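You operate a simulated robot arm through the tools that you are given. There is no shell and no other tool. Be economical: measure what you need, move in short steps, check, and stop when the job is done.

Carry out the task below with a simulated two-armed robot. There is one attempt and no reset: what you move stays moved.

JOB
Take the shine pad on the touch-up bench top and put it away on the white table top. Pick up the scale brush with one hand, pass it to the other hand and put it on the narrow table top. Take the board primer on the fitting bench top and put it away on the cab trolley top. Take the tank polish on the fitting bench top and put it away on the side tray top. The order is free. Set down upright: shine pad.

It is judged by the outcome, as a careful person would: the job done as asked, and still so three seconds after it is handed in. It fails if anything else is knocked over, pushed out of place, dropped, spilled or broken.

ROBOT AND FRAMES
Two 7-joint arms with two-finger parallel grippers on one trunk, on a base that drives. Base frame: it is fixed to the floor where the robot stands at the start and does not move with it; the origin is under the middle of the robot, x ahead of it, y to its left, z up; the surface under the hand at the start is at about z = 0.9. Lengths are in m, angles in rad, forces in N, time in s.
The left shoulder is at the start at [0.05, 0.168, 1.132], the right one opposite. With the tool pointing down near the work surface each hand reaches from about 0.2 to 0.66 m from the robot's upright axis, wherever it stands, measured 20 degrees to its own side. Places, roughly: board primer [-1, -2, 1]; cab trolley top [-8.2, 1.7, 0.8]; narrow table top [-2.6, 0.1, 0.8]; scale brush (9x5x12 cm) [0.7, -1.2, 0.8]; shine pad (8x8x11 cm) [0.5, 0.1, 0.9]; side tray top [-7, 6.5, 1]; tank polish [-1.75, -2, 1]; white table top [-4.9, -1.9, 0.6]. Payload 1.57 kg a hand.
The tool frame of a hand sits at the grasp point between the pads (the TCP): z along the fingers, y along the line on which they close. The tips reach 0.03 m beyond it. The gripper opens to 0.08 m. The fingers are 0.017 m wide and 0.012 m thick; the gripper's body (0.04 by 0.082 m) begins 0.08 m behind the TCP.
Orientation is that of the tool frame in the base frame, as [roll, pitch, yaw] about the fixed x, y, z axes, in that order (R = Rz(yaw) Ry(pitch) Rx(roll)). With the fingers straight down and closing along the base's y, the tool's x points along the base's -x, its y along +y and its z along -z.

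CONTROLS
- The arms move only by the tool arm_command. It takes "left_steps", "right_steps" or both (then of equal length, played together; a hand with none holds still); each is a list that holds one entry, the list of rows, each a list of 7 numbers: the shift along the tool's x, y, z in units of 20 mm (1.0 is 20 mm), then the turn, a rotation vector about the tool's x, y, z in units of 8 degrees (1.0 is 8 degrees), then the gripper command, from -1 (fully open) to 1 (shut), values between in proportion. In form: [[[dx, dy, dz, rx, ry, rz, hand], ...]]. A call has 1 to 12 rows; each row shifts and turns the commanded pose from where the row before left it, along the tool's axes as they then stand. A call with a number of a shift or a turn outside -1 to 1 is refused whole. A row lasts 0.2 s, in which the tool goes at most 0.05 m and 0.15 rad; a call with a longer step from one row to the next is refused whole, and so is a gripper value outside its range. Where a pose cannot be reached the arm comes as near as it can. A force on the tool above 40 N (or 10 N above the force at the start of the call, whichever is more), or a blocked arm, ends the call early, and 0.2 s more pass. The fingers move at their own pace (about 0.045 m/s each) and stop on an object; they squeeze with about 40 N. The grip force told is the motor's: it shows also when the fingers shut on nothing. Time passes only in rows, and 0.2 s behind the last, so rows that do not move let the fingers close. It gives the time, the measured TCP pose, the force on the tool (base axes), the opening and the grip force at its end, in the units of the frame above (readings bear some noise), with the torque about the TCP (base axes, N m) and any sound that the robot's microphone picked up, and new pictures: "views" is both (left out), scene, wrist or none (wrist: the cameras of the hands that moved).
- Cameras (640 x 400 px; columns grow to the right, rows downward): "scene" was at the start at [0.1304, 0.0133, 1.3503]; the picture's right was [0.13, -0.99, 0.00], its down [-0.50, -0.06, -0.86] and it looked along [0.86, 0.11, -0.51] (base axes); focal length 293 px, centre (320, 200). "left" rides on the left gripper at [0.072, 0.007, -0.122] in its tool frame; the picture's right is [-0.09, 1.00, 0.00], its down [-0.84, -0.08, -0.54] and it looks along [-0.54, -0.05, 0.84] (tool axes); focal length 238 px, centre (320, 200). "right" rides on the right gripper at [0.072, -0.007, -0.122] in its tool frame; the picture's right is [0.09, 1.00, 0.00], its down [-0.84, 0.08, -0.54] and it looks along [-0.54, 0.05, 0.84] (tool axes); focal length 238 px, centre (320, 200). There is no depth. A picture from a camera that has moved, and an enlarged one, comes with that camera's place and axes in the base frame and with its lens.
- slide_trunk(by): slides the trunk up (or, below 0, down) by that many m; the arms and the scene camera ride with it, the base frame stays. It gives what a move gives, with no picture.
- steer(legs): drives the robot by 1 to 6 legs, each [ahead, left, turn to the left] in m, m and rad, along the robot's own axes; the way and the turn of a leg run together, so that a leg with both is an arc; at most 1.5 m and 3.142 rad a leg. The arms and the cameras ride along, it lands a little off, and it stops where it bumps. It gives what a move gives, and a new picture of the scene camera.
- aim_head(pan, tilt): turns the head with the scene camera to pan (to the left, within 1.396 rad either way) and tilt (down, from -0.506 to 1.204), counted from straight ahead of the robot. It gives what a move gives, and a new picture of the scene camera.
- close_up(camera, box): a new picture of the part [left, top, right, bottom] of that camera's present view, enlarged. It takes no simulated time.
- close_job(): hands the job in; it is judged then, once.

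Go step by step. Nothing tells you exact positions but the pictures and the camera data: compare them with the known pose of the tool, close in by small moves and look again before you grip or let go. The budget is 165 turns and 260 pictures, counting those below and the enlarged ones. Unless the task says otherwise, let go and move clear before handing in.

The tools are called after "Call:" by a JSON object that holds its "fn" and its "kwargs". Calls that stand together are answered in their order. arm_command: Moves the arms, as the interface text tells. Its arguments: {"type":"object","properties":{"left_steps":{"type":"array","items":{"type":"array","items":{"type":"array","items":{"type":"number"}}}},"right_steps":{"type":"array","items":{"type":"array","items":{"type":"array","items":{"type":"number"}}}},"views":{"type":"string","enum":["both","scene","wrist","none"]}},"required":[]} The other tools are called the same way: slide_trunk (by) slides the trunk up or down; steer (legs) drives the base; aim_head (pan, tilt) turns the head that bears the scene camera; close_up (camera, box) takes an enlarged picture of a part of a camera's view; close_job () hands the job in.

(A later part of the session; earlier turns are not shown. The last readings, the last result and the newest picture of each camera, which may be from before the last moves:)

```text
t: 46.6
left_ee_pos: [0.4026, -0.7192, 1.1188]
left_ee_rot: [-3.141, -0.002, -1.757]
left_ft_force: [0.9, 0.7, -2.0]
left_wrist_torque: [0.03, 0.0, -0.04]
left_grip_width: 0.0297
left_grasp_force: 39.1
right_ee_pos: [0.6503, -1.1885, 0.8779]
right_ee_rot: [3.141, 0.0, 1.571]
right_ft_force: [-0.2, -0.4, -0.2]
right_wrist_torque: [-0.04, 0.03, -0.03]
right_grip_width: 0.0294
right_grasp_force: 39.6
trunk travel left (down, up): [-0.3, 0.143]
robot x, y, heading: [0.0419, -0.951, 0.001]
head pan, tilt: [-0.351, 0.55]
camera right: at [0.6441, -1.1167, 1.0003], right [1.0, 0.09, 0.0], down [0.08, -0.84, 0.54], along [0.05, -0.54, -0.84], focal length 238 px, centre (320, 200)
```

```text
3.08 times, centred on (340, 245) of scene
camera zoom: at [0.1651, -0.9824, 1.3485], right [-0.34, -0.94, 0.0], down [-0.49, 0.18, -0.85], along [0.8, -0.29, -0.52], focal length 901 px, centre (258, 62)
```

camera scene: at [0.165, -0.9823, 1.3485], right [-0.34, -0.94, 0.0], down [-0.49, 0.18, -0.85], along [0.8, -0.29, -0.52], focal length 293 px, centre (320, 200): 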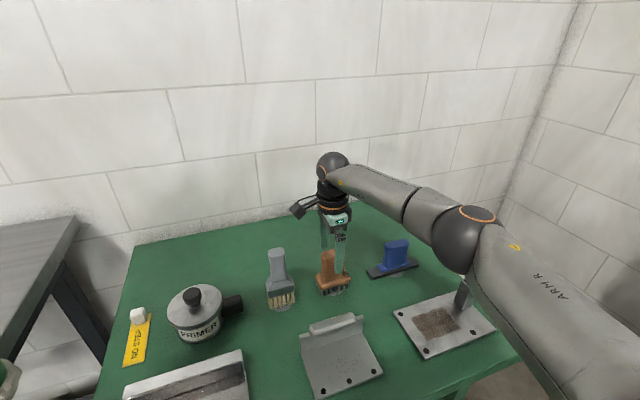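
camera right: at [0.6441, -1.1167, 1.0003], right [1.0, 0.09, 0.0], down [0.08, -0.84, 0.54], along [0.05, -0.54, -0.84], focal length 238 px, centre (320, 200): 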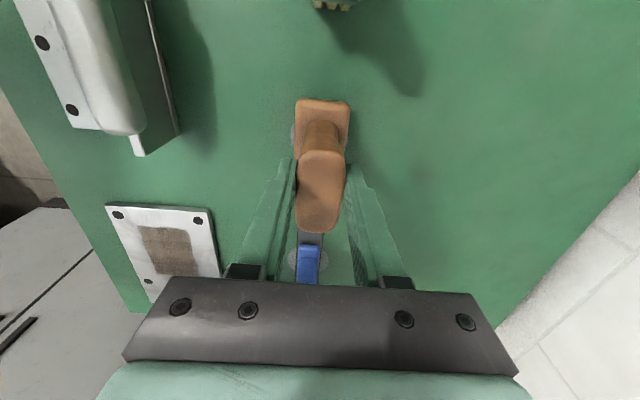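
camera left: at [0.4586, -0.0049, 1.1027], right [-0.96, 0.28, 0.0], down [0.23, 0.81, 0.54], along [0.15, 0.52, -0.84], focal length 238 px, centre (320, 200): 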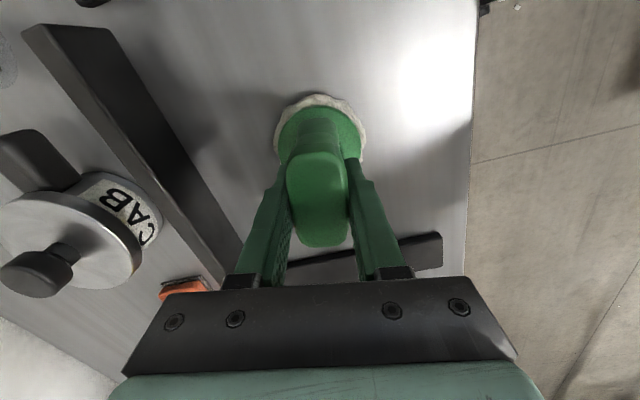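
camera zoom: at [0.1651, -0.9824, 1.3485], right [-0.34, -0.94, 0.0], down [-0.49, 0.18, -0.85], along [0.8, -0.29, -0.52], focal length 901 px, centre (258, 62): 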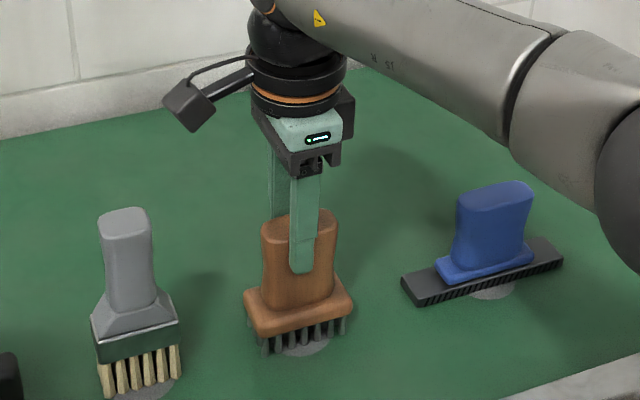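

Gripped with handle exposed below the fingertips. Lifting and drawing back.

Call:
{"fn": "arm_command", "kwargs": {"right_steps": [[[0, 0, -1, 0, 0, 0, 1], [0, 0, -1, 0, 0, 0, 1], [0, 0, -1, 0, 0, 0, 1], [0, 0, -1, 0, 0, 0, 1], [0, 0, -1, 0, 0, 0, 1], [0, 0, -1, 0, 0, 0, 1], [0, -1, -1, 0, 0, 0, 1], [0, -1, -1, 0, 0, 0, 1], [0, -1, -1, 0, 0, 0, 1], [0, -1, -1, 0, 0, 0, 1], [0, -1, 0, 0, 0, 0, 1], [0, -1, 0, 0, 0, 0, 1]]], "views": "none"}}

Call:
{"fn": "arm_command", "kwargs": {"right_steps": [[[0, -1, 0, 0, 0, 0, 1], [0, -1, 0, 0, 0, 0, 1], [0, -1, 0, 0, 0, 0, 1], [0, -1, 0, 0, 0, 0, 1], [0, -1, 0, 0, 0, 0, 1]]], "views": "wrist"}}

Call:
{"fn": "steer", "kwargs": {"legs": [[-0.35, 0, 0]]}}

Call:
{"fn": "aim_head", "kwargs": {"pan": -1.39, "tilt": 0.3}}

```text
t: 49.2
left_ee_pos: [0.4017, -0.7198, 1.12]
left_ee_rot: [3.141, 0.001, -1.757]
left_ft_force: [0.0, 0.0, -2.8]
left_wrist_torque: [0.02, -0.01, 0.02]
left_grip_width: 0.03
left_grasp_force: 39.0
right_ee_pos: [0.5299, -1.1894, 1.0785]
right_ee_rot: [-3.141, 0.0, 1.571]
right_ft_force: [0.2, 0.1, -2.5]
right_wrist_torque: [0.02, 0.0, 0.03]
right_grip_width: 0.0297
right_grasp_force: 38.8
trunk travel left (down, up): [-0.3, 0.143]
robot x, y, heading: [0.0415, -0.9518, 0.0]
head pan, tilt: [-0.351, 0.55]
```

```text
t: 50.4
left_ee_pos: [0.4024, -0.7197, 1.1188]
left_ee_rot: [3.142, 0.0, -1.758]
left_ft_force: [-0.7, 0.5, -1.6]
left_wrist_torque: [-0.04, 0.04, -0.01]
left_grip_width: 0.0295
left_grasp_force: 39.4
right_ee_pos: [0.4305, -1.1869, 1.0771]
right_ee_rot: [-3.141, 0.0, 1.569]
right_ft_force: [-0.6, 0.3, -2.4]
right_wrist_torque: [0.01, 0.01, 0.02]
right_grip_width: 0.0296
right_grasp_force: 39.2
trunk travel left (down, up): [-0.3, 0.143]
robot x, y, heading: [0.0382, -0.9513, 0.001]
head pan, tilt: [-0.351, 0.55]
camera right: at [0.4226, -1.1157, 1.1992], right [1.0, 0.09, 0.0], down [0.08, -0.84, 0.54], along [0.05, -0.54, -0.84], focal length 238 px, centre (320, 200)
```

right: 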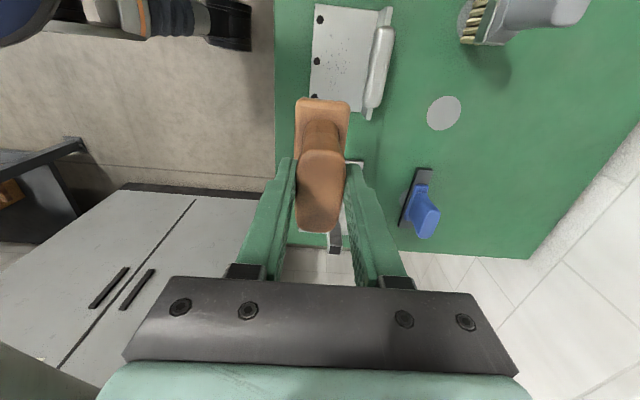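

```text
t: 52.7
left_ee_pos: [0.044, -0.7177, 1.1184]
left_ee_rot: [-3.14, -0.001, -1.746]
left_ft_force: [-0.5, -0.1, -2.2]
left_wrist_torque: [0.02, 0.03, 0.02]
left_grip_width: 0.0298
left_grasp_force: 39.5
right_ee_pos: [0.0787, -1.1851, 1.0781]
right_ee_rot: [3.14, 0.001, 1.584]
right_ft_force: [-0.2, 0.8, -3.1]
right_wrist_torque: [0.03, 0.01, -0.01]
right_grip_width: 0.0292
right_grasp_force: 38.8
trunk travel left (down, up): [-0.3, 0.143]
robot x, y, heading: [-0.3135, -0.9554, 0.01]
head pan, tilt: [-0.351, 0.55]
camera scene: at [-0.1889, -0.9833, 1.3485], right [-0.33, -0.94, 0.0], down [-0.49, 0.17, -0.85], along [0.8, -0.28, -0.52], focal length 293 px, centre (320, 200)
```

scene: 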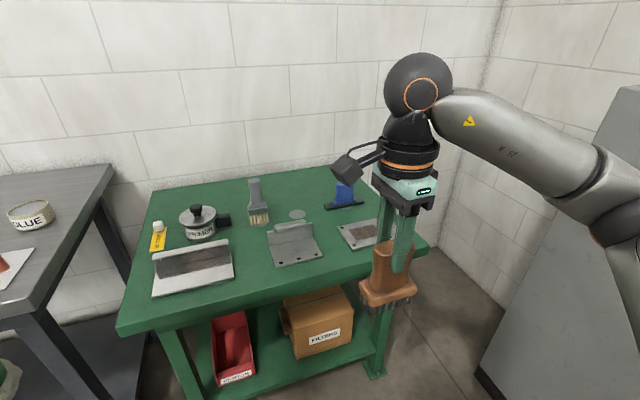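

```text
t: 54.0
left_ee_pos: [0.0455, -0.7175, 1.12]
left_ee_rot: [3.141, -0.001, -1.747]
left_ft_force: [-1.0, 0.0, -2.1]
left_wrist_torque: [-0.03, -0.03, 0.0]
left_grip_width: 0.0297
left_grasp_force: 39.0
right_ee_pos: [0.0788, -1.1851, 1.0773]
right_ee_rot: [-3.141, 0.0, 1.584]
right_ft_force: [-0.1, -0.1, -2.5]
right_wrist_torque: [-0.01, -0.02, -0.01]
right_grip_width: 0.0296
right_grasp_force: 38.5
trunk travel left (down, up): [-0.3, 0.143]
robot x, y, heading: [-0.3138, -0.9534, 0.009]
head pan, tilt: [-1.389, 0.3]
camera scene: at [-0.255, -1.045, 1.3714], right [-0.98, -0.19, 0.0], down [-0.06, 0.29, -0.96], along [0.18, -0.94, -0.3], focal length 293 px, centre (320, 200)
```

scene: 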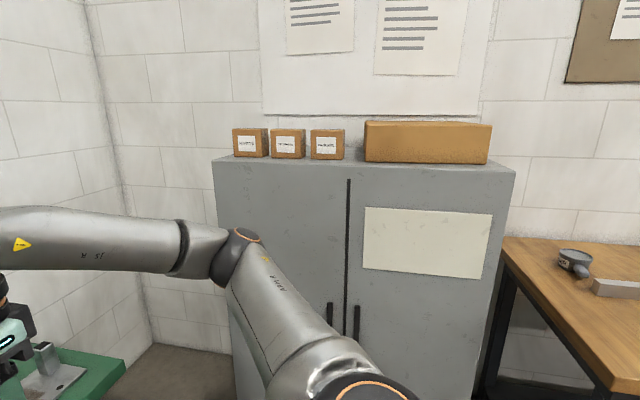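

Brush in right hand, pad in left. I'll turn round to survey the room behind.

Call:
{"fn": "steer", "kwargs": {"legs": [[-0.1, 0.1, 0], [0, 0, 3.13]]}}

Call:
{"fn": "aim_head", "kwargs": {"pan": 0.0, "tilt": 0.2}}

Call:
{"fn": "aim_head", "kwargs": {"pan": 1.2, "tilt": 0.3}}

Call:
{"fn": "aim_head", "kwargs": {"pan": -1.0, "tilt": 0.2}}

```text
t: 63.0
left_ee_pos: [-0.7611, -1.1182, 1.1201]
left_ee_rot: [3.14, 0.0, 1.454]
left_ft_force: [-0.1, -0.3, -2.9]
left_wrist_torque: [0.01, 0.01, 0.01]
left_grip_width: 0.0298
left_grasp_force: 39.2
right_ee_pos: [-0.8218, -0.6523, 1.0782]
right_ee_rot: [-3.141, 0.001, -1.499]
right_ft_force: [0.0, 0.1, -2.6]
right_wrist_torque: [-0.03, -0.03, 0.02]
right_grip_width: 0.0294
right_grasp_force: 39.1
trunk travel left (down, up): [-0.3, 0.143]
robot x, y, heading: [-0.4175, -0.8601, -3.071]
head pan, tilt: [-1.389, 0.3]
camera scene: at [-0.479, -0.7696, 1.3715], right [0.97, 0.25, 0.0], down [0.07, -0.29, -0.96], along [-0.24, 0.92, -0.3], focal length 293 px, centre (320, 200)
```

scene: 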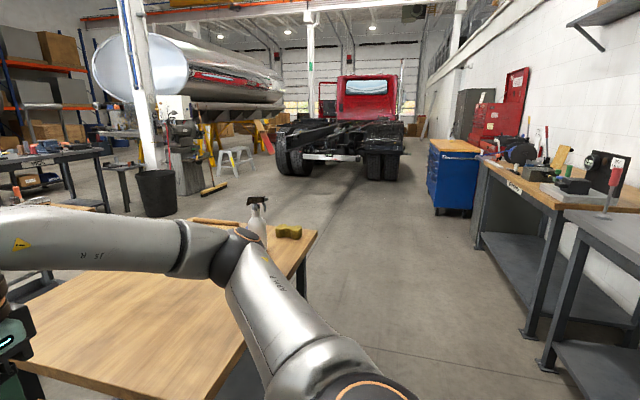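

```text
t: 64.5
left_ee_pos: [-0.7603, -1.1176, 1.1199]
left_ee_rot: [3.141, -0.001, 1.453]
left_ft_force: [-0.5, -0.4, -1.3]
left_wrist_torque: [0.0, 0.0, 0.03]
left_grip_width: 0.0294
left_grasp_force: 39.8
right_ee_pos: [-0.8213, -0.6534, 1.0763]
right_ee_rot: [3.142, -0.001, -1.498]
right_ft_force: [0.5, 0.1, -2.7]
right_wrist_torque: [-0.01, 0.01, 0.01]
right_grip_width: 0.0296
right_grasp_force: 39.0
trunk travel left (down, up): [-0.3, 0.143]
robot x, y, heading: [-0.4166, -0.8573, -3.071]
head pan, tilt: [0.0, 0.201]
camera scene: at [-0.5486, -0.8666, 1.3807], right [-0.07, 1.0, 0.0], down [0.2, 0.01, -0.98], along [-0.98, -0.07, -0.2], focal length 293 px, centre (320, 200)
```

scene: 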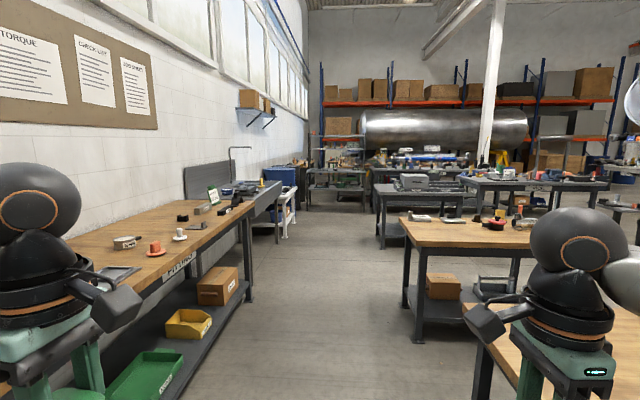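

```text
t: 65.9
left_ee_pos: [-0.7607, -1.1185, 1.1194]
left_ee_rot: [3.141, -0.001, 1.452]
left_ft_force: [0.3, 0.7, -3.0]
left_wrist_torque: [0.04, 0.02, 0.01]
left_grip_width: 0.0294
left_grasp_force: 39.3
right_ee_pos: [-0.8226, -0.6531, 1.0783]
right_ee_rot: [3.141, 0.001, -1.5]
right_ft_force: [0.1, 0.1, -2.8]
right_wrist_torque: [0.0, -0.01, -0.04]
right_grip_width: 0.0297
right_grasp_force: 39.0
trunk travel left (down, up): [-0.3, 0.143]
robot x, y, heading: [-0.414, -0.86, -3.073]
head pan, tilt: [1.201, 0.3]
camera scene: at [-0.4832, -0.9492, 1.3715], right [-0.96, 0.29, 0.0], down [0.09, 0.28, -0.96], along [-0.28, -0.91, -0.3], focal length 293 px, centre (320, 200)
```

scene: 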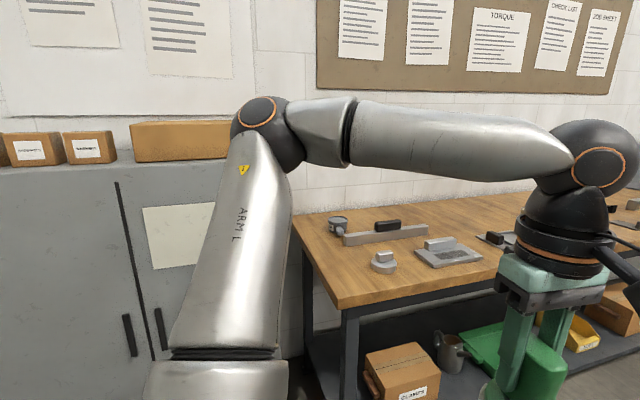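

```text
t: 68.0
left_ee_pos: [-0.7605, -1.1177, 1.1191]
left_ee_rot: [3.141, 0.001, 1.453]
left_ft_force: [0.3, 0.3, -3.3]
left_wrist_torque: [-0.01, 0.01, -0.02]
left_grip_width: 0.0299
left_grasp_force: 39.4
right_ee_pos: [-0.822, -0.6534, 1.0783]
right_ee_rot: [-3.141, 0.0, -1.498]
right_ft_force: [0.0, -0.1, -2.8]
right_wrist_torque: [-0.03, 0.04, -0.01]
right_grip_width: 0.0299
right_grasp_force: 38.9
trunk travel left (down, up): [-0.3, 0.143]
robot x, y, heading: [-0.4174, -0.8542, -3.069]
head pan, tilt: [-1.0, 0.201]
camera scene: at [-0.5115, -0.7854, 1.3807], right [0.8, 0.6, 0.0], down [0.12, -0.16, -0.98], along [-0.59, 0.78, -0.2], focal length 293 px, centre (320, 200)
```

scene: 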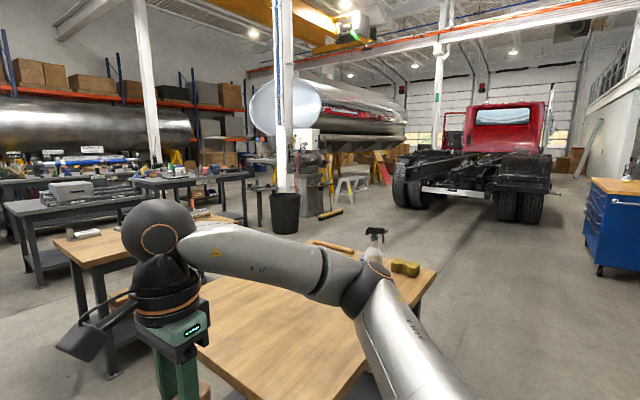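

The narrow table is ahead-right near [-2.5, 0], the fitting bench along the left wall, and a white table farther along by the blue bin. I'll drive down the corridor and look.

Call:
{"fn": "aim_head", "kwargs": {"pan": 0.5, "tilt": 0.3}}

Call:
{"fn": "steer", "kwargs": {"legs": [[0, 0, -0.07], [1.5, 0, 0], [1.3, 0, 0]]}}

```text
t: 69.6
left_ee_pos: [-0.7616, -1.1171, 1.1199]
left_ee_rot: [-3.142, 0.0, 1.454]
left_ft_force: [-0.5, -0.5, -2.4]
left_wrist_torque: [0.03, 0.0, -0.03]
left_grip_width: 0.03
left_grasp_force: 39.8
right_ee_pos: [-0.8222, -0.6535, 1.0776]
right_ee_rot: [-3.141, -0.002, -1.499]
right_ft_force: [-0.3, -0.3, -1.8]
right_wrist_torque: [-0.02, 0.0, 0.02]
right_grip_width: 0.0294
right_grasp_force: 38.9
trunk travel left (down, up): [-0.3, 0.143]
robot x, y, heading: [-0.414, -0.859, -3.071]
head pan, tilt: [0.499, 0.3]
camera scene: at [-0.5342, -0.9104, 1.3714], right [-0.54, 0.84, 0.0], down [0.25, 0.16, -0.96], along [-0.8, -0.52, -0.3], focal length 293 px, centre (320, 200)
```

scene: 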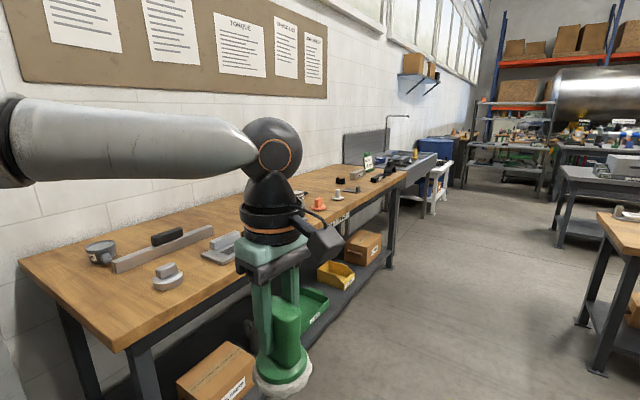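

```text
t: 83.6
left_ee_pos: [-3.5645, -1.1834, 1.1186]
left_ee_rot: [-3.141, -0.001, 1.422]
left_ft_force: [0.9, -0.5, -3.0]
left_wrist_torque: [0.02, 0.01, -0.02]
left_grip_width: 0.0297
left_grasp_force: 39.1
right_ee_pos: [-3.6111, -0.7163, 1.0775]
right_ee_rot: [-3.14, 0.0, -1.531]
right_ft_force: [-0.7, 0.3, -1.9]
right_wrist_torque: [-0.01, -0.04, -0.01]
right_grip_width: 0.0295
right_grasp_force: 39.4
trunk travel left (down, up): [-0.3, 0.143]
robot x, y, heading: [-3.2115, -0.9382, -3.103]
head pan, tilt: [0.499, 0.3]
camera scene: at [-3.3321, -0.9836, 1.3714], right [-0.51, 0.86, 0.0], down [0.25, 0.15, -0.96], along [-0.82, -0.49, -0.3], focal length 293 px, centre (320, 200)
```

scene: 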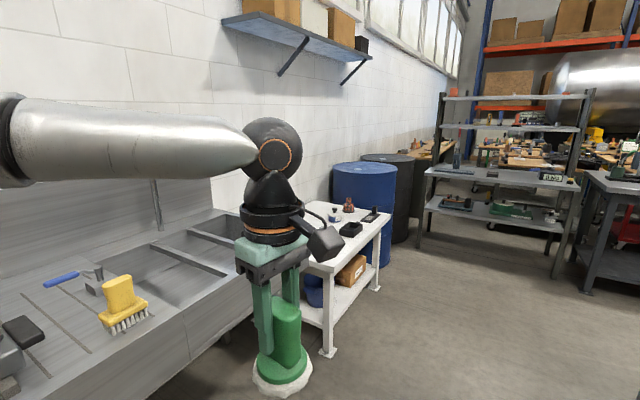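

Call:
{"fn": "steer", "kwargs": {"legs": [[1.5, 0, 0], [0, 0, 1.53]]}}

Call:
{"fn": "aim_head", "kwargs": {"pan": 0.0, "tilt": 0.6}}

```text
t: 94.9
left_ee_pos: [-4.4831, -1.3537, 1.1197]
left_ee_rot: [-3.14, 0.001, 2.968]
left_ft_force: [-0.5, -0.9, -2.0]
left_wrist_torque: [0.05, 0.05, -0.02]
left_grip_width: 0.0298
left_grasp_force: 39.2
right_ee_pos: [-4.9493, -1.3879, 1.0772]
right_ee_rot: [3.141, 0.001, 0.014]
right_ft_force: [0.3, -0.7, -2.8]
right_wrist_torque: [-0.01, -0.04, 0.01]
right_grip_width: 0.0298
right_grasp_force: 38.9
trunk travel left (down, up): [-0.3, 0.143]
robot x, y, heading: [-4.7228, -0.994, -1.553]
head pan, tilt: [0.499, 0.3]
camera scene: at [-4.6745, -1.1153, 1.3714], right [-0.87, -0.49, 0.0], down [-0.15, 0.26, -0.96], along [0.47, -0.83, -0.3], focal length 293 px, centre (320, 200)
```

scene: 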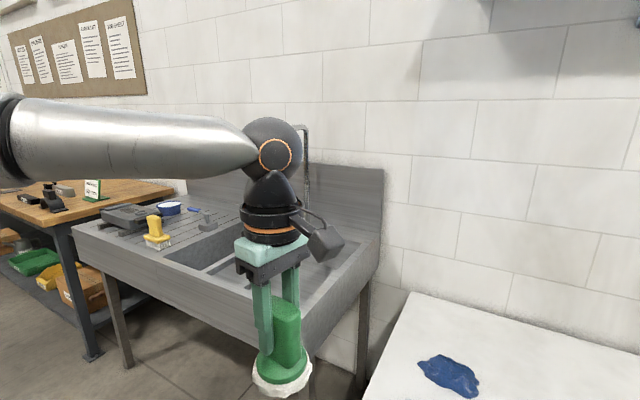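

```text
t: 95.8
left_ee_pos: [-4.4823, -1.3543, 1.1201]
left_ee_rot: [3.14, 0.0, 2.969]
left_ft_force: [0.3, -0.2, -2.4]
left_wrist_torque: [0.0, -0.05, 0.02]
left_grip_width: 0.03
left_grasp_force: 39.6
right_ee_pos: [-4.9518, -1.3881, 1.0775]
right_ee_rot: [-3.142, -0.001, 0.014]
right_ft_force: [0.1, -1.0, -2.1]
right_wrist_torque: [0.0, -0.04, 0.0]
right_grip_width: 0.0296
right_grasp_force: 38.6
trunk travel left (down, up): [-0.3, 0.143]
robot x, y, heading: [-4.721, -0.9941, -1.56]
head pan, tilt: [0.0, 0.6]
camera scene: at [-4.7192, -1.1223, 1.344], right [-1.0, -0.01, 0.0], down [-0.01, 0.56, -0.83], along [0.01, -0.83, -0.56], focal length 293 px, centre (320, 200)
```

scene: 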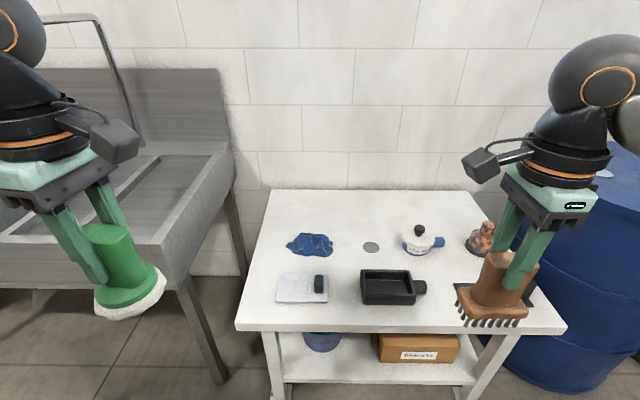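

The white table's grey spot at about [-4.90, -1.92] is a clear place. I'll pull in and raise the right hand, position the base, and lower the trunk.

Call:
{"fn": "arm_command", "kwargs": {"right_steps": [[[0, -1, -0.6, 0, 0, 0, 1], [0, -1, -0.6, 0, 0, 0, 1], [0, -1, -0.6, 0, 0, 0, 1], [0, -1, -0.6, 0, 0, 0, 1], [0, -1, -0.6, 0, 0, 0, 1]]], "views": "none"}}

Call:
{"fn": "steer", "kwargs": {"legs": [[0, -0.33, -0.01], [0.3, 0, 0]]}}

Call:
{"fn": "slide_trunk", "kwargs": {"by": -0.2}}

```text
t: 97.0
left_ee_pos: [-4.4833, -1.354, 1.1195]
left_ee_rot: [3.141, -0.001, 2.967]
left_ft_force: [-0.1, 0.2, -1.7]
left_wrist_torque: [-0.02, -0.03, 0.03]
left_grip_width: 0.0296
left_grasp_force: 39.6
right_ee_pos: [-4.9519, -1.287, 1.1375]
right_ee_rot: [-3.141, -0.001, 0.013]
right_ft_force: [-0.3, 1.0, -2.4]
right_wrist_torque: [-0.01, -0.03, -0.02]
right_grip_width: 0.0295
right_grasp_force: 39.1
trunk travel left (down, up): [-0.3, 0.143]
robot x, y, heading: [-4.7213, -0.9903, -1.557]
head pan, tilt: [0.0, 0.6]
```

```text
t: 102.2
left_ee_pos: [-4.8231, -1.6597, 1.1193]
left_ee_rot: [-3.141, -0.001, 2.962]
left_ft_force: [0.1, -0.5, -0.6]
left_wrist_torque: [-0.01, -0.04, -0.02]
left_grip_width: 0.0298
left_grasp_force: 39.2
right_ee_pos: [-5.2925, -1.5913, 1.1364]
right_ee_rot: [-3.14, 0.001, 0.01]
right_ft_force: [-1.0, -0.9, -3.3]
right_wrist_torque: [0.0, -0.01, -0.02]
right_grip_width: 0.0297
right_grasp_force: 38.9
trunk travel left (down, up): [-0.3, 0.143]
robot x, y, heading: [-5.0624, -1.3004, -1.562]
head pan, tilt: [0.0, 0.6]
camera scene: at [-5.0583, -1.4275, 1.3439], right [-1.0, -0.01, 0.0], down [0.0, 0.57, -0.82], along [0.01, -0.82, -0.57], focal length 293 px, centre (320, 200)
```

scene: 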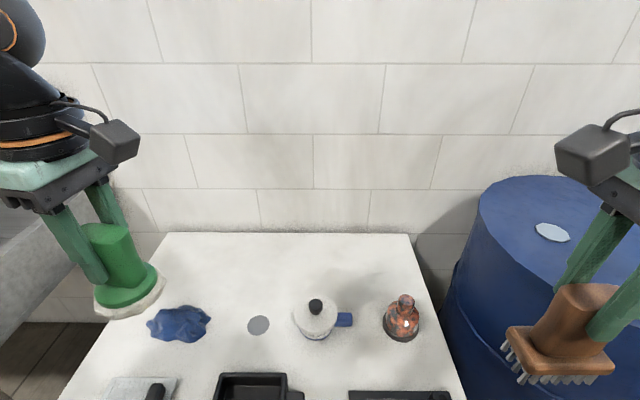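

```text
t: 104.4
left_ee_pos: [-4.8238, -1.6595, 0.9198]
left_ee_rot: [-3.141, 0.001, 2.962]
left_ft_force: [-0.3, -0.5, -1.9]
left_wrist_torque: [-0.03, 0.01, -0.02]
left_grip_width: 0.0297
left_grasp_force: 39.6
right_ee_pos: [-5.2921, -1.5906, 0.9369]
right_ee_rot: [3.141, 0.0, 0.007]
right_ft_force: [-0.6, 0.9, -1.2]
right_wrist_torque: [0.02, 0.01, -0.02]
right_grip_width: 0.0296
right_grasp_force: 39.3
trunk travel left (down, up): [-0.1, 0.343]
robot x, y, heading: [-5.0641, -1.3008, -1.56]
head pan, tilt: [0.0, 0.6]
```

Call:
{"fn": "arm_command", "kwargs": {"left_steps": [[[0.1, -0.92, 0, 0, 0, 0, 1], [0.1, -0.92, 0, 0, 0, 0, 1], [0.1, -0.92, 0, 0, 0, 0, 1], [0.1, -0.92, 0, 0, 0, 0, 1], [0.1, -0.92, 0, 0, 0, 0, 1], [0.1, -0.92, 0, 0, 0, 0, 1], [0.1, -0.92, 0.3, 0, 0, 0, 1], [0.1, -0.92, 0.3, 0, 0, 0, 1], [0.1, -0.92, 0.3, 0, 0, 0, 1], [0.1, -0.92, 0.3, 0, 0, 0, 1], [0.1, -0.92, 0.3, 0, 0, 0, 1], [0.1, -0.92, 0.3, 0, 0, 0, 1]]]}}

```text
t: 107.0
left_ee_pos: [-4.84, -1.8163, 0.8681]
left_ee_rot: [-3.138, -0.003, 2.963]
left_ft_force: [-0.5, -0.6, -1.8]
left_wrist_torque: [-0.02, -0.02, 0.01]
left_grip_width: 0.0297
left_grasp_force: 39.5
left hand out of reach, approached as far as the arm can: row 8, 9, 10, 11, 12
right_ee_pos: [-5.2914, -1.5907, 0.9382]
right_ee_rot: [3.141, 0.001, 0.009]
right_ft_force: [0.2, 0.8, -3.1]
right_wrist_torque: [0.01, -0.02, -0.02]
right_grip_width: 0.0294
right_grasp_force: 39.0
trunk travel left (down, up): [-0.1, 0.343]
robot x, y, heading: [-5.0538, -1.3003, -1.562]
head pan, tilt: [0.0, 0.6]
camera scene: at [-5.0583, -1.4269, 1.144], right [-1.0, -0.01, 0.0], down [0.0, 0.57, -0.82], along [0.01, -0.82, -0.57], focal length 293 px, centre (320, 200)
camera left: at [-4.9101, -1.7965, 0.99], right [0.27, 0.96, 0.0], down [0.81, -0.22, 0.54], along [0.52, -0.15, -0.84], focal length 238 px, centre (320, 200)
```

scene: 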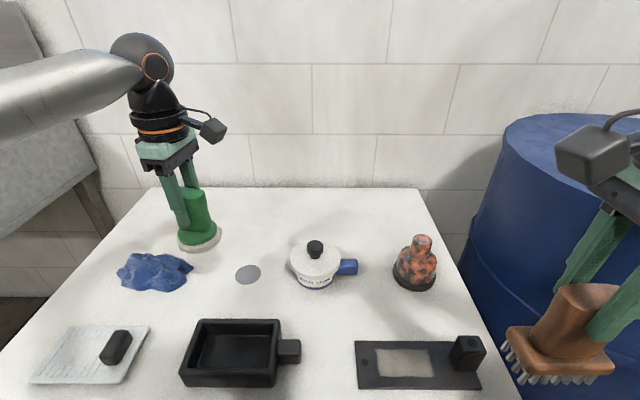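
left: 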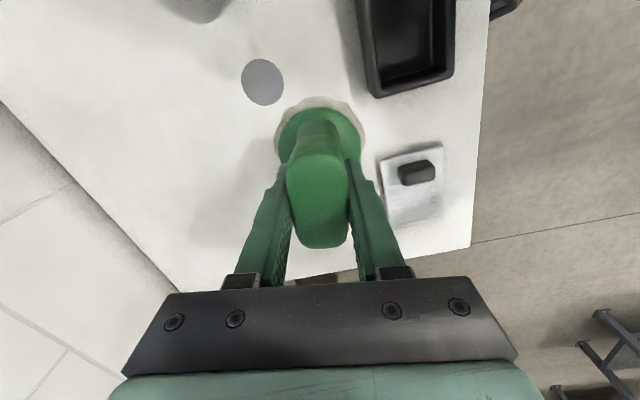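

Just at the reach limit; the spot is at about [-4.89, -1.874, 0.64]. I'll shift the base a bit.

Call:
{"fn": "steer", "kwargs": {"legs": [[0.05, -0.05, 0]]}}

```text
t: 108.1
left_ee_pos: [-4.8905, -1.8671, 0.8671]
left_ee_rot: [-3.141, 0.0, 2.961]
left_ft_force: [-0.5, 0.1, -3.3]
left_wrist_torque: [-0.01, -0.01, -0.01]
left_grip_width: 0.0298
left_grasp_force: 39.4
right_ee_pos: [-5.3426, -1.6405, 0.9374]
right_ee_rot: [3.141, 0.0, 0.009]
right_ft_force: [-0.5, 0.0, -1.7]
right_wrist_torque: [-0.03, -0.02, -0.02]
right_grip_width: 0.0296
right_grasp_force: 39.1
trunk travel left (down, up): [-0.1, 0.343]
robot x, y, heading: [-5.1096, -1.3493, -1.562]
head pan, tilt: [0.0, 0.6]
camera scene: at [-5.1082, -1.4764, 1.1439], right [-1.0, -0.01, 0.0], down [0.0, 0.57, -0.82], along [0.01, -0.82, -0.57], focal length 293 px, centre (320, 200)
```

scene: 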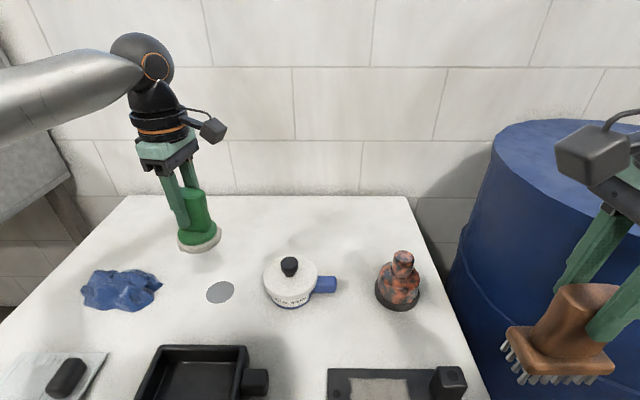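

Now directly over the spot; descending.

Call:
{"fn": "arm_command", "kwargs": {"left_steps": [[[0, 0, 1, 0, 0, 0, 1], [0, 0, 1, 0, 0, 0, 1], [0, 0, 1, 0, 0, 0, 1], [0, 0, 1, 0, 0, 0, 1], [0, 0, 1, 0, 0, 0, 1], [0, 0, 1, 0, 0, 0, 1], [0, 0, 0, 0, 0, 0, 1]]]}}

Call:
{"fn": "close_up", "kwargs": {"camera": "scene", "box": [140, 200, 300, 320]}}

```text
t: 109.7
left_ee_pos: [-4.8876, -1.8629, 0.7485]
left_ee_rot: [-3.135, -0.001, 2.962]
left_ft_force: [0.0, -0.3, -2.7]
left_wrist_torque: [0.02, 0.0, 0.01]
left_grip_width: 0.0298
left_grasp_force: 39.1
left hand out of reach, approached as far as the arm can: row 6
right_ee_pos: [-5.3414, -1.6394, 0.9366]
right_ee_rot: [-3.14, -0.001, 0.009]
right_ft_force: [0.0, -0.1, -1.9]
right_wrist_torque: [0.03, -0.02, -0.01]
right_grip_width: 0.0296
right_grasp_force: 39.4
trunk travel left (down, up): [-0.1, 0.343]
robot x, y, heading: [-5.1115, -1.3468, -1.564]
head pan, tilt: [0.0, 0.6]
camera scene: at [-5.1081, -1.4764, 1.1439], right [-1.0, -0.01, 0.0], down [0.0, 0.57, -0.82], along [0.01, -0.82, -0.57], focal length 293 px, centre (320, 200)
camera left: at [-4.9576, -1.8431, 0.8699], right [0.27, 0.96, 0.0], down [0.81, -0.22, 0.54], along [0.52, -0.15, -0.84], focal length 238 px, centre (320, 200)
```

scene: 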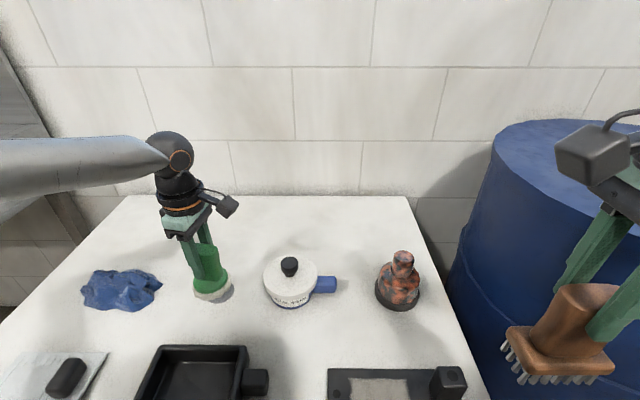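
left: 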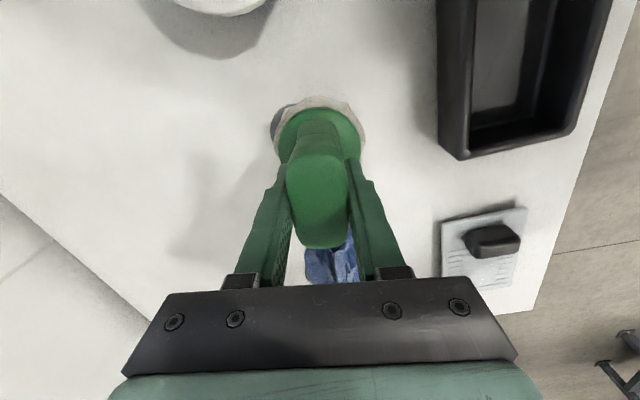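

```text
3.33 times, centred on (220, 260) of scene
camera zoom: at [-5.1081, -1.4764, 1.1439], right [-1.0, -0.01, 0.0], down [0.0, 0.57, -0.82], along [0.01, -0.82, -0.57], focal length 976 px, centre (653, 0)
```

zoom: 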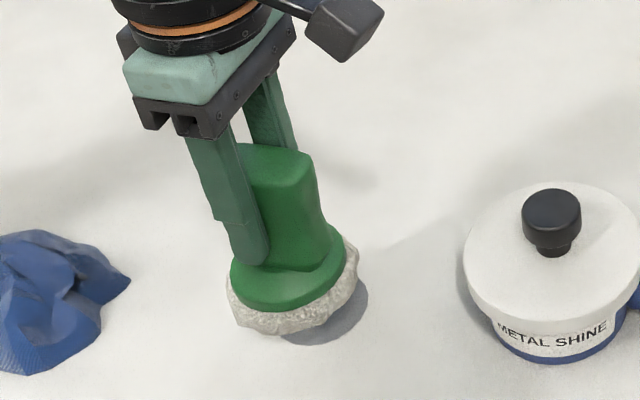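

Arm is at its lower limit, so I'll use the trunk for the final lowering, in small slides while watching force.

Call:
{"fn": "slide_trunk", "kwargs": {"by": -0.018}}

Call:
{"fn": "close_up", "kwargs": {"camera": "scene", "box": [140, 180, 300, 300]}}

```text
t: 110.3
left_ee_pos: [-4.8874, -1.8627, 0.731]
left_ee_rot: [-3.136, -0.002, 2.964]
left_ft_force: [0.1, 0.1, -2.5]
left_wrist_torque: [-0.04, 0.02, 0.02]
left_grip_width: 0.0298
left_grasp_force: 39.1
right_ee_pos: [-5.3412, -1.6415, 0.9186]
right_ee_rot: [-3.141, 0.0, 0.008]
right_ft_force: [0.0, -0.9, -1.8]
right_wrist_torque: [0.01, -0.04, -0.02]
right_grip_width: 0.0295
right_grasp_force: 39.6
trunk travel left (down, up): [-0.082, 0.361]
robot x, y, heading: [-5.1087, -1.3476, -1.562]
head pan, tilt: [0.0, 0.6]
```

```text
3.33 times, centred on (220, 240) of scene
camera zoom: at [-5.1081, -1.4763, 1.1259], right [-1.0, -0.01, 0.0], down [0.0, 0.57, -0.82], along [0.01, -0.82, -0.57], focal length 976 px, centre (653, 67)
```

zoom: 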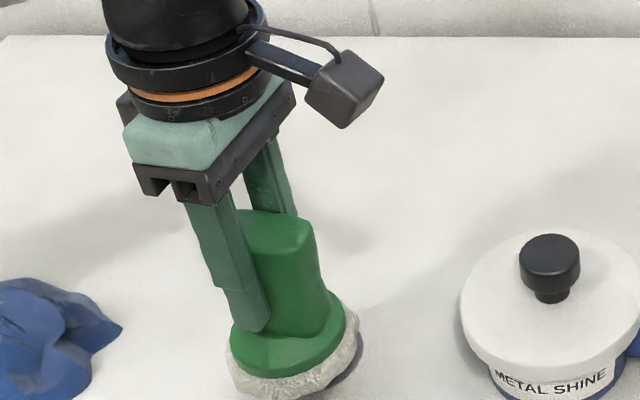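

Call:
{"fn": "slide_trunk", "kwargs": {"by": -0.008}}

Call:
{"fn": "close_up", "kwargs": {"camera": "scene", "box": [140, 200, 300, 320]}}

```text
t: 110.9
left_ee_pos: [-4.8874, -1.8627, 0.7214]
left_ee_rot: [-3.138, -0.003, 2.962]
left_ft_force: [0.1, 0.4, -1.8]
left_wrist_torque: [0.0, -0.03, 0.01]
left_grip_width: 0.0298
left_grasp_force: 38.9
right_ee_pos: [-5.3414, -1.6406, 0.9115]
right_ee_rot: [-3.141, 0.0, 0.007]
right_ft_force: [0.5, 0.1, -2.6]
right_wrist_torque: [-0.02, -0.04, 0.02]
right_grip_width: 0.0297
right_grasp_force: 38.4
trunk travel left (down, up): [-0.074, 0.369]
robot x, y, heading: [-5.1092, -1.349, -1.562]
head pan, tilt: [0.0, 0.6]
```

```text
3.33 times, centred on (220, 260) of scene
camera zoom: at [-5.1081, -1.4763, 1.1179], right [-1.0, -0.01, 0.0], down [0.0, 0.57, -0.82], along [0.01, -0.82, -0.57], focal length 976 px, centre (653, 0)
```

zoom: 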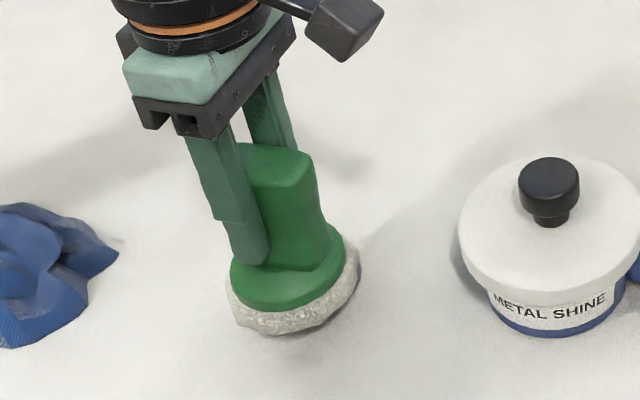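

Call:
{"fn": "slide_trunk", "kwargs": {"by": -0.005}}

```text
t: 111.5
left_ee_pos: [-4.8875, -1.8634, 0.7174]
left_ee_rot: [-3.138, 0.0, 2.963]
left_ft_force: [-0.1, -0.2, -2.7]
left_wrist_torque: [0.02, -0.01, 0.02]
left_grip_width: 0.0296
left_grasp_force: 39.3
right_ee_pos: [-5.3418, -1.6401, 0.9065]
right_ee_rot: [3.141, 0.0, 0.009]
right_ft_force: [-1.0, -0.8, -3.3]
right_wrist_torque: [0.02, -0.01, 0.0]
right_grip_width: 0.0293
right_grasp_force: 39.1
trunk travel left (down, up): [-0.069, 0.374]
robot x, y, heading: [-5.1086, -1.353, -1.562]
head pan, tilt: [0.0, 0.6]
```

Call:
{"fn": "slide_trunk", "kwargs": {"by": -0.005}}

Call:
{"fn": "close_up", "kwargs": {"camera": "scene", "box": [140, 190, 300, 310]}}

```text
t: 112.0
left_ee_pos: [-4.8883, -1.864, 0.7126]
left_ee_rot: [-3.138, -0.004, 2.962]
left_ft_force: [-0.4, -0.8, -3.0]
left_wrist_torque: [0.0, -0.01, 0.01]
left_grip_width: 0.0299
left_grasp_force: 39.2
right_ee_pos: [-5.3414, -1.6411, 0.9009]
right_ee_rot: [3.139, 0.001, 0.008]
right_ft_force: [-1.4, 0.3, -2.3]
right_wrist_torque: [0.01, 0.0, 0.04]
right_grip_width: 0.0294
right_grasp_force: 39.4
trunk travel left (down, up): [-0.064, 0.379]
robot x, y, heading: [-5.1133, -1.3499, -1.562]
head pan, tilt: [0.0, 0.6]
```

```text
3.33 times, centred on (220, 250) of scene
camera zoom: at [-5.1081, -1.4763, 1.1079], right [-1.0, -0.01, 0.0], down [0.0, 0.57, -0.82], along [0.01, -0.82, -0.57], focal length 976 px, centre (653, 33)
```

zoom: 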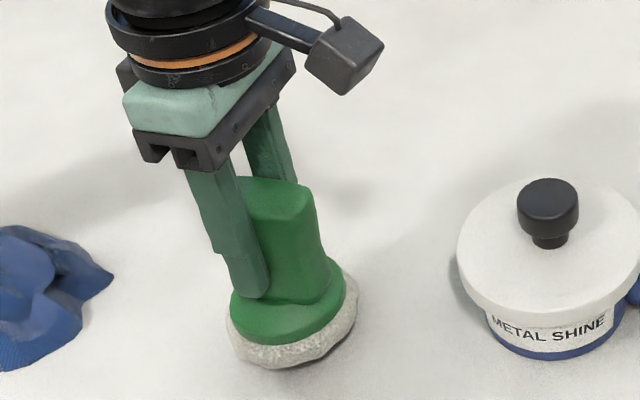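

Call:
{"fn": "slide_trunk", "kwargs": {"by": -0.005}}

```text
t: 112.5
left_ee_pos: [-4.8869, -1.8623, 0.7069]
left_ee_rot: [-3.139, -0.002, 2.962]
left_ft_force: [0.5, -0.3, -1.7]
left_wrist_torque: [0.02, 0.04, -0.03]
left_grip_width: 0.0296
left_grasp_force: 39.1
right_ee_pos: [-5.3412, -1.6404, 0.8957]
right_ee_rot: [3.14, -0.001, 0.008]
right_ft_force: [0.0, 0.0, -3.2]
right_wrist_torque: [-0.02, -0.02, 0.03]
right_grip_width: 0.0294
right_grasp_force: 39.1
trunk travel left (down, up): [-0.059, 0.384]
robot x, y, heading: [-5.1079, -1.348, -1.563]
head pan, tilt: [0.0, 0.6]
```

Call:
{"fn": "slide_trunk", "kwargs": {"by": -0.005}}

Call:
{"fn": "close_up", "kwargs": {"camera": "scene", "box": [140, 190, 300, 310]}}

```text
t: 113.1
left_ee_pos: [-4.8875, -1.8642, 0.7027]
left_ee_rot: [-3.139, -0.001, 2.962]
left_ft_force: [-0.4, 1.3, -2.1]
left_wrist_torque: [0.03, 0.0, -0.01]
left_grip_width: 0.0296
left_grasp_force: 39.3
right_ee_pos: [-5.3419, -1.641, 0.891]
right_ee_rot: [-3.141, 0.0, 0.009]
right_ft_force: [-0.1, 0.0, -2.0]
right_wrist_torque: [0.02, -0.01, 0.02]
right_grip_width: 0.0294
right_grasp_force: 38.9
trunk travel left (down, up): [-0.054, 0.389]
robot x, y, heading: [-5.1134, -1.3463, -1.562]
head pan, tilt: [0.0, 0.6]
```

```text
3.33 times, centred on (220, 250) of scene
camera zoom: at [-5.1081, -1.4763, 1.0979], right [-1.0, -0.01, 0.0], down [0.0, 0.57, -0.82], along [0.01, -0.82, -0.57], focal length 976 px, centre (653, 33)
```

zoom: 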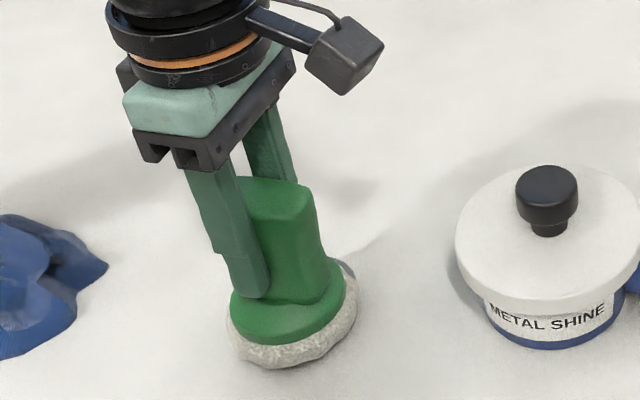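

Call:
{"fn": "slide_trunk", "kwargs": {"by": -0.006}}

Call:
{"fn": "slide_trunk", "kwargs": {"by": -0.004}}

Call:
{"fn": "close_up", "kwargs": {"camera": "scene", "box": [140, 190, 300, 310]}}

```text
t: 113.6
left_ee_pos: [-4.8877, -1.8627, 0.7013]
left_ee_rot: [-3.132, 0.0, 2.964]
left_ft_force: [3.4, 3.3, 25.4]
left_wrist_torque: [1.23, -0.21, -0.18]
left_grip_width: 0.0296
left_grasp_force: 38.9
right_ee_pos: [-5.3416, -1.639, 0.885]
right_ee_rot: [3.137, -0.002, 0.008]
right_ft_force: [0.7, -0.1, -2.6]
right_wrist_torque: [-0.01, -0.01, 0.01]
right_grip_width: 0.0295
right_grasp_force: 38.8
trunk travel left (down, up): [-0.048, 0.395]
robot x, y, heading: [-5.1101, -1.3473, -1.564]
head pan, tilt: [0.0, 0.6]
```

```text
t: 114.2
left_ee_pos: [-4.8878, -1.8629, 0.6948]
left_ee_rot: [-3.13, -0.001, 2.961]
left_ft_force: [0.5, 1.5, 26.1]
left_wrist_torque: [1.04, -0.1, -0.04]
left_grip_width: 0.0297
left_grasp_force: 39.3
right_ee_pos: [-5.3427, -1.6397, 0.8811]
right_ee_rot: [3.14, -0.003, 0.01]
right_ft_force: [-0.4, -0.2, -3.3]
right_wrist_torque: [-0.01, 0.02, -0.01]
right_grip_width: 0.0296
right_grasp_force: 38.9
trunk travel left (down, up): [-0.044, 0.399]
robot x, y, heading: [-5.1091, -1.3485, -1.557]
head pan, tilt: [0.0, 0.6]
```

```text
3.33 times, centred on (220, 250) of scene
camera zoom: at [-5.109, -1.4745, 1.0883], right [-1.0, -0.01, 0.0], down [0.0, 0.56, -0.83], along [0.01, -0.83, -0.56], focal length 976 px, centre (653, 33)
```

zoom: 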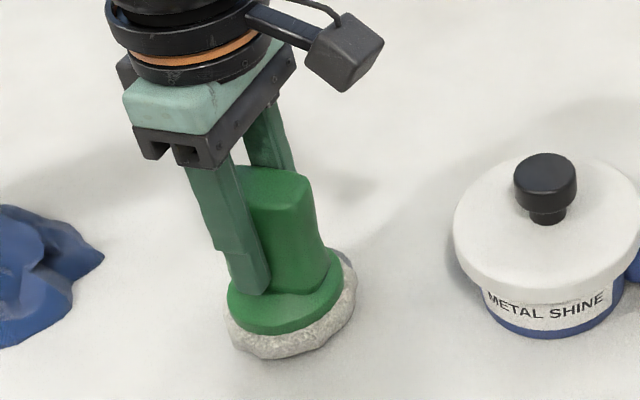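

Contact with the table. I'll relieve the pressure slightly, then open the hand.

Call:
{"fn": "slide_trunk", "kwargs": {"by": 0.005}}

Call:
{"fn": "arm_command", "kwargs": {"left_steps": [[[0, 0, 0, 0, 0, 0, 0.7], [0, 0, 0, 0, 0, 0, 0.3], [0, 0, 0, 0, 0, 0, 0], [0, 0, 0, 0, 0, 0, -0.5], [0, 0, 0, 0, 0, 0, -1], [0, 0, 0, 0, 0, 0, -1], [0, 0, 0, 0, 0, 0, -1]]]}}

```text
t: 114.7
left_ee_pos: [-4.8878, -1.8629, 0.6947]
left_ee_rot: [-3.14, -0.002, 2.962]
left_ft_force: [-2.3, -0.6, 1.9]
left_wrist_torque: [-0.07, 0.22, 0.06]
left_grip_width: 0.0297
left_grasp_force: 38.8
right_ee_pos: [-5.3419, -1.64, 0.8847]
right_ee_rot: [-3.141, 0.002, 0.008]
right_ft_force: [0.5, 0.5, -2.9]
right_wrist_torque: [0.02, -0.03, 0.0]
right_grip_width: 0.0292
right_grasp_force: 39.8
trunk travel left (down, up): [-0.049, 0.394]
robot x, y, heading: [-5.1147, -1.3479, -1.564]
head pan, tilt: [0.0, 0.6]
```

```text
t: 116.3
left_ee_pos: [-4.8867, -1.8635, 0.6965]
left_ee_rot: [-3.136, -0.001, 2.962]
left_ft_force: [-0.2, -0.3, -0.2]
left_wrist_torque: [0.01, -0.02, -0.02]
left_grip_width: 0.08
left_grasp_force: 0.0
right_ee_pos: [-5.3412, -1.6399, 0.8863]
right_ee_rot: [3.141, 0.002, 0.008]
right_ft_force: [-0.2, 0.8, -2.3]
right_wrist_torque: [0.01, -0.01, -0.01]
right_grip_width: 0.0292
right_grasp_force: 39.2
trunk travel left (down, up): [-0.049, 0.394]
robot x, y, heading: [-5.1116, -1.3486, -1.56]
head pan, tilt: [0.0, 0.6]
camera scene: at [-5.1082, -1.4762, 1.093], right [-1.0, -0.01, 0.0], down [0.0, 0.56, -0.82], along [0.01, -0.82, -0.57], focal length 293 px, centre (320, 200)
camera left: at [-4.9576, -1.843, 0.8193], right [0.27, 0.96, 0.0], down [0.81, -0.22, 0.54], along [0.52, -0.15, -0.84], focal length 238 px, centre (320, 200)
```

scene: 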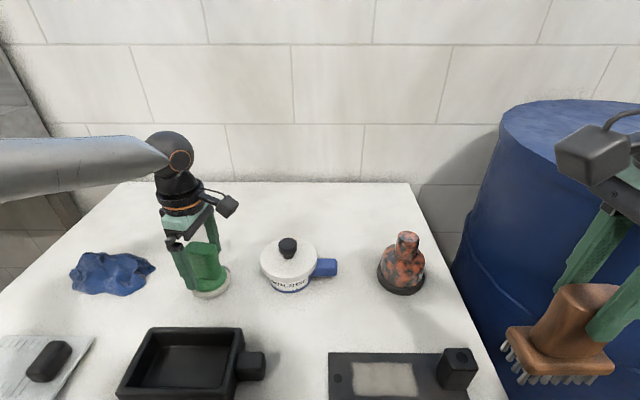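
left: 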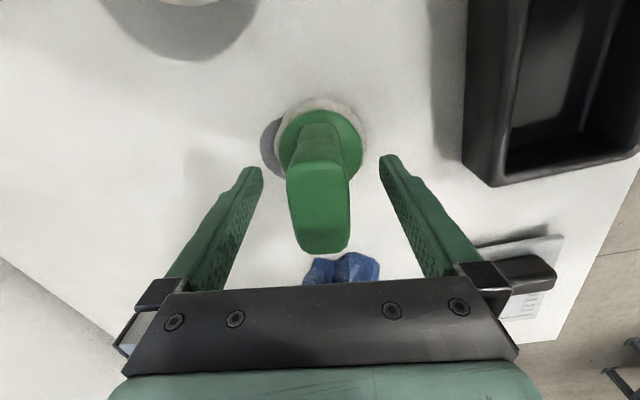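

Pad stands upright on its own. Raising straight up, then backing away from the table.

Call:
{"fn": "slide_trunk", "kwargs": {"by": 0.28}}

Call:
{"fn": "steer", "kwargs": {"legs": [[-0.5, 0, 0]]}}

```text
t: 119.1
left_ee_pos: [-4.8873, -1.864, 0.9764]
left_ee_rot: [-3.136, -0.001, 2.961]
left_ft_force: [-0.6, 1.0, -0.3]
left_wrist_torque: [0.01, -0.03, 0.01]
left_grip_width: 0.0801
left_grasp_force: 0.1
right_ee_pos: [-5.3419, -1.6392, 1.1644]
right_ee_rot: [3.141, -0.001, 0.008]
right_ft_force: [-0.5, 0.6, -2.7]
right_wrist_torque: [-0.03, -0.05, -0.02]
right_grip_width: 0.0297
right_grasp_force: 39.1
trunk travel left (down, up): [-0.329, 0.114]
robot x, y, heading: [-5.1102, -1.3496, -1.558]
head pan, tilt: [0.0, 0.6]
```

```text
t: 122.1
left_ee_pos: [-4.8889, -1.3581, 0.9776]
left_ee_rot: [-3.135, -0.002, 2.971]
left_ft_force: [0.0, -0.1, 0.9]
left_wrist_torque: [-0.04, 0.01, 0.0]
left_grip_width: 0.0799
left_grasp_force: 0.2
right_ee_pos: [-5.3474, -1.1402, 1.1656]
right_ee_rot: [3.141, 0.0, 0.02]
right_ft_force: [-0.1, -0.7, -2.7]
right_wrist_torque: [0.0, -0.03, 0.0]
right_grip_width: 0.0295
right_grasp_force: 38.9
trunk travel left (down, up): [-0.329, 0.114]
robot x, y, heading: [-5.1215, -0.8474, -1.557]
head pan, tilt: [0.0, 0.6]
camera scene: at [-5.1138, -0.9735, 1.373], right [-1.0, -0.02, 0.0], down [-0.01, 0.56, -0.83], along [0.02, -0.83, -0.56], focal length 293 px, centre (320, 200)
```

scene: 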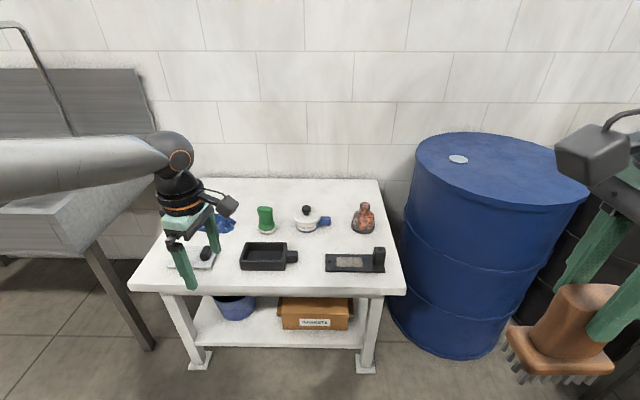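

Pad is placed. Now for the handover: I'll turn the left hand to point horizontally to the right.

Call:
{"fn": "arm_command", "kwargs": {"left_steps": [[[0, 0, 0, 0, 0, -0.65, -1], [0, 0, 0, 0, 0, -0.65, -1], [0, 0, 0, 0, 1, 0, -1], [0, 0, 0, 0, 1, 0, -1], [0, 0, 0, 0, 1, 0, -1], [0, 0, 0, 0, 1, 0, -1], [0, 0, 0, 0, 1, 0, -1], [0, 0, 0, 0, 1, 0, -1], [0, 0, 0, 0, 1, 0, -1], [0, 0, 0, 0, 1, 0, -1], [0, 0, 0, 0, 1, 0, -1], [0, 0, 0, 0, 1, 0, -1]]], "views": "scene"}}

```text
t: 124.7
left_ee_pos: [-4.88, -1.2225, 1.0633]
left_ee_rot: [-3.118, -1.233, 3.141]
left_ft_force: [0.3, 0.4, 1.0]
left_wrist_torque: [0.02, 0.03, -0.01]
left_grip_width: 0.0798
left_grasp_force: 0.0
left hand out of reach, approached as far as the arm can: row 8, 9, 10, 11, 12
right_ee_pos: [-5.3448, -1.1411, 1.1647]
right_ee_rot: [3.141, -0.001, 0.02]
right_ft_force: [-1.0, 0.4, -3.0]
right_wrist_torque: [-0.01, -0.02, -0.01]
right_grip_width: 0.0296
right_grasp_force: 39.1
trunk travel left (down, up): [-0.329, 0.114]
robot x, y, heading: [-5.1172, -0.8419, -1.554]
head pan, tilt: [0.0, 0.6]
camera scene: at [-5.114, -0.9743, 1.3729], right [-1.0, -0.02, 0.0], down [-0.01, 0.57, -0.82], along [0.02, -0.82, -0.57], focal length 293 px, centre (320, 200)
```

scene: 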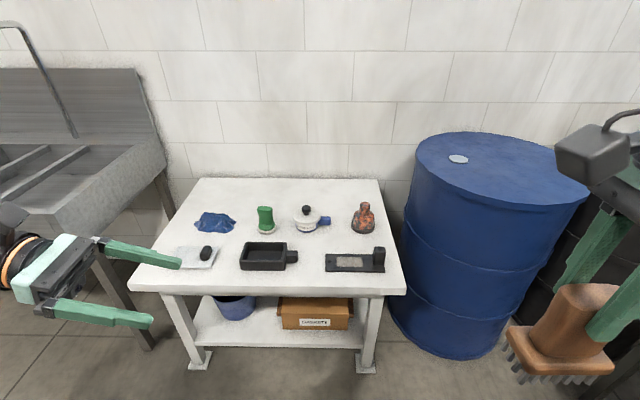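

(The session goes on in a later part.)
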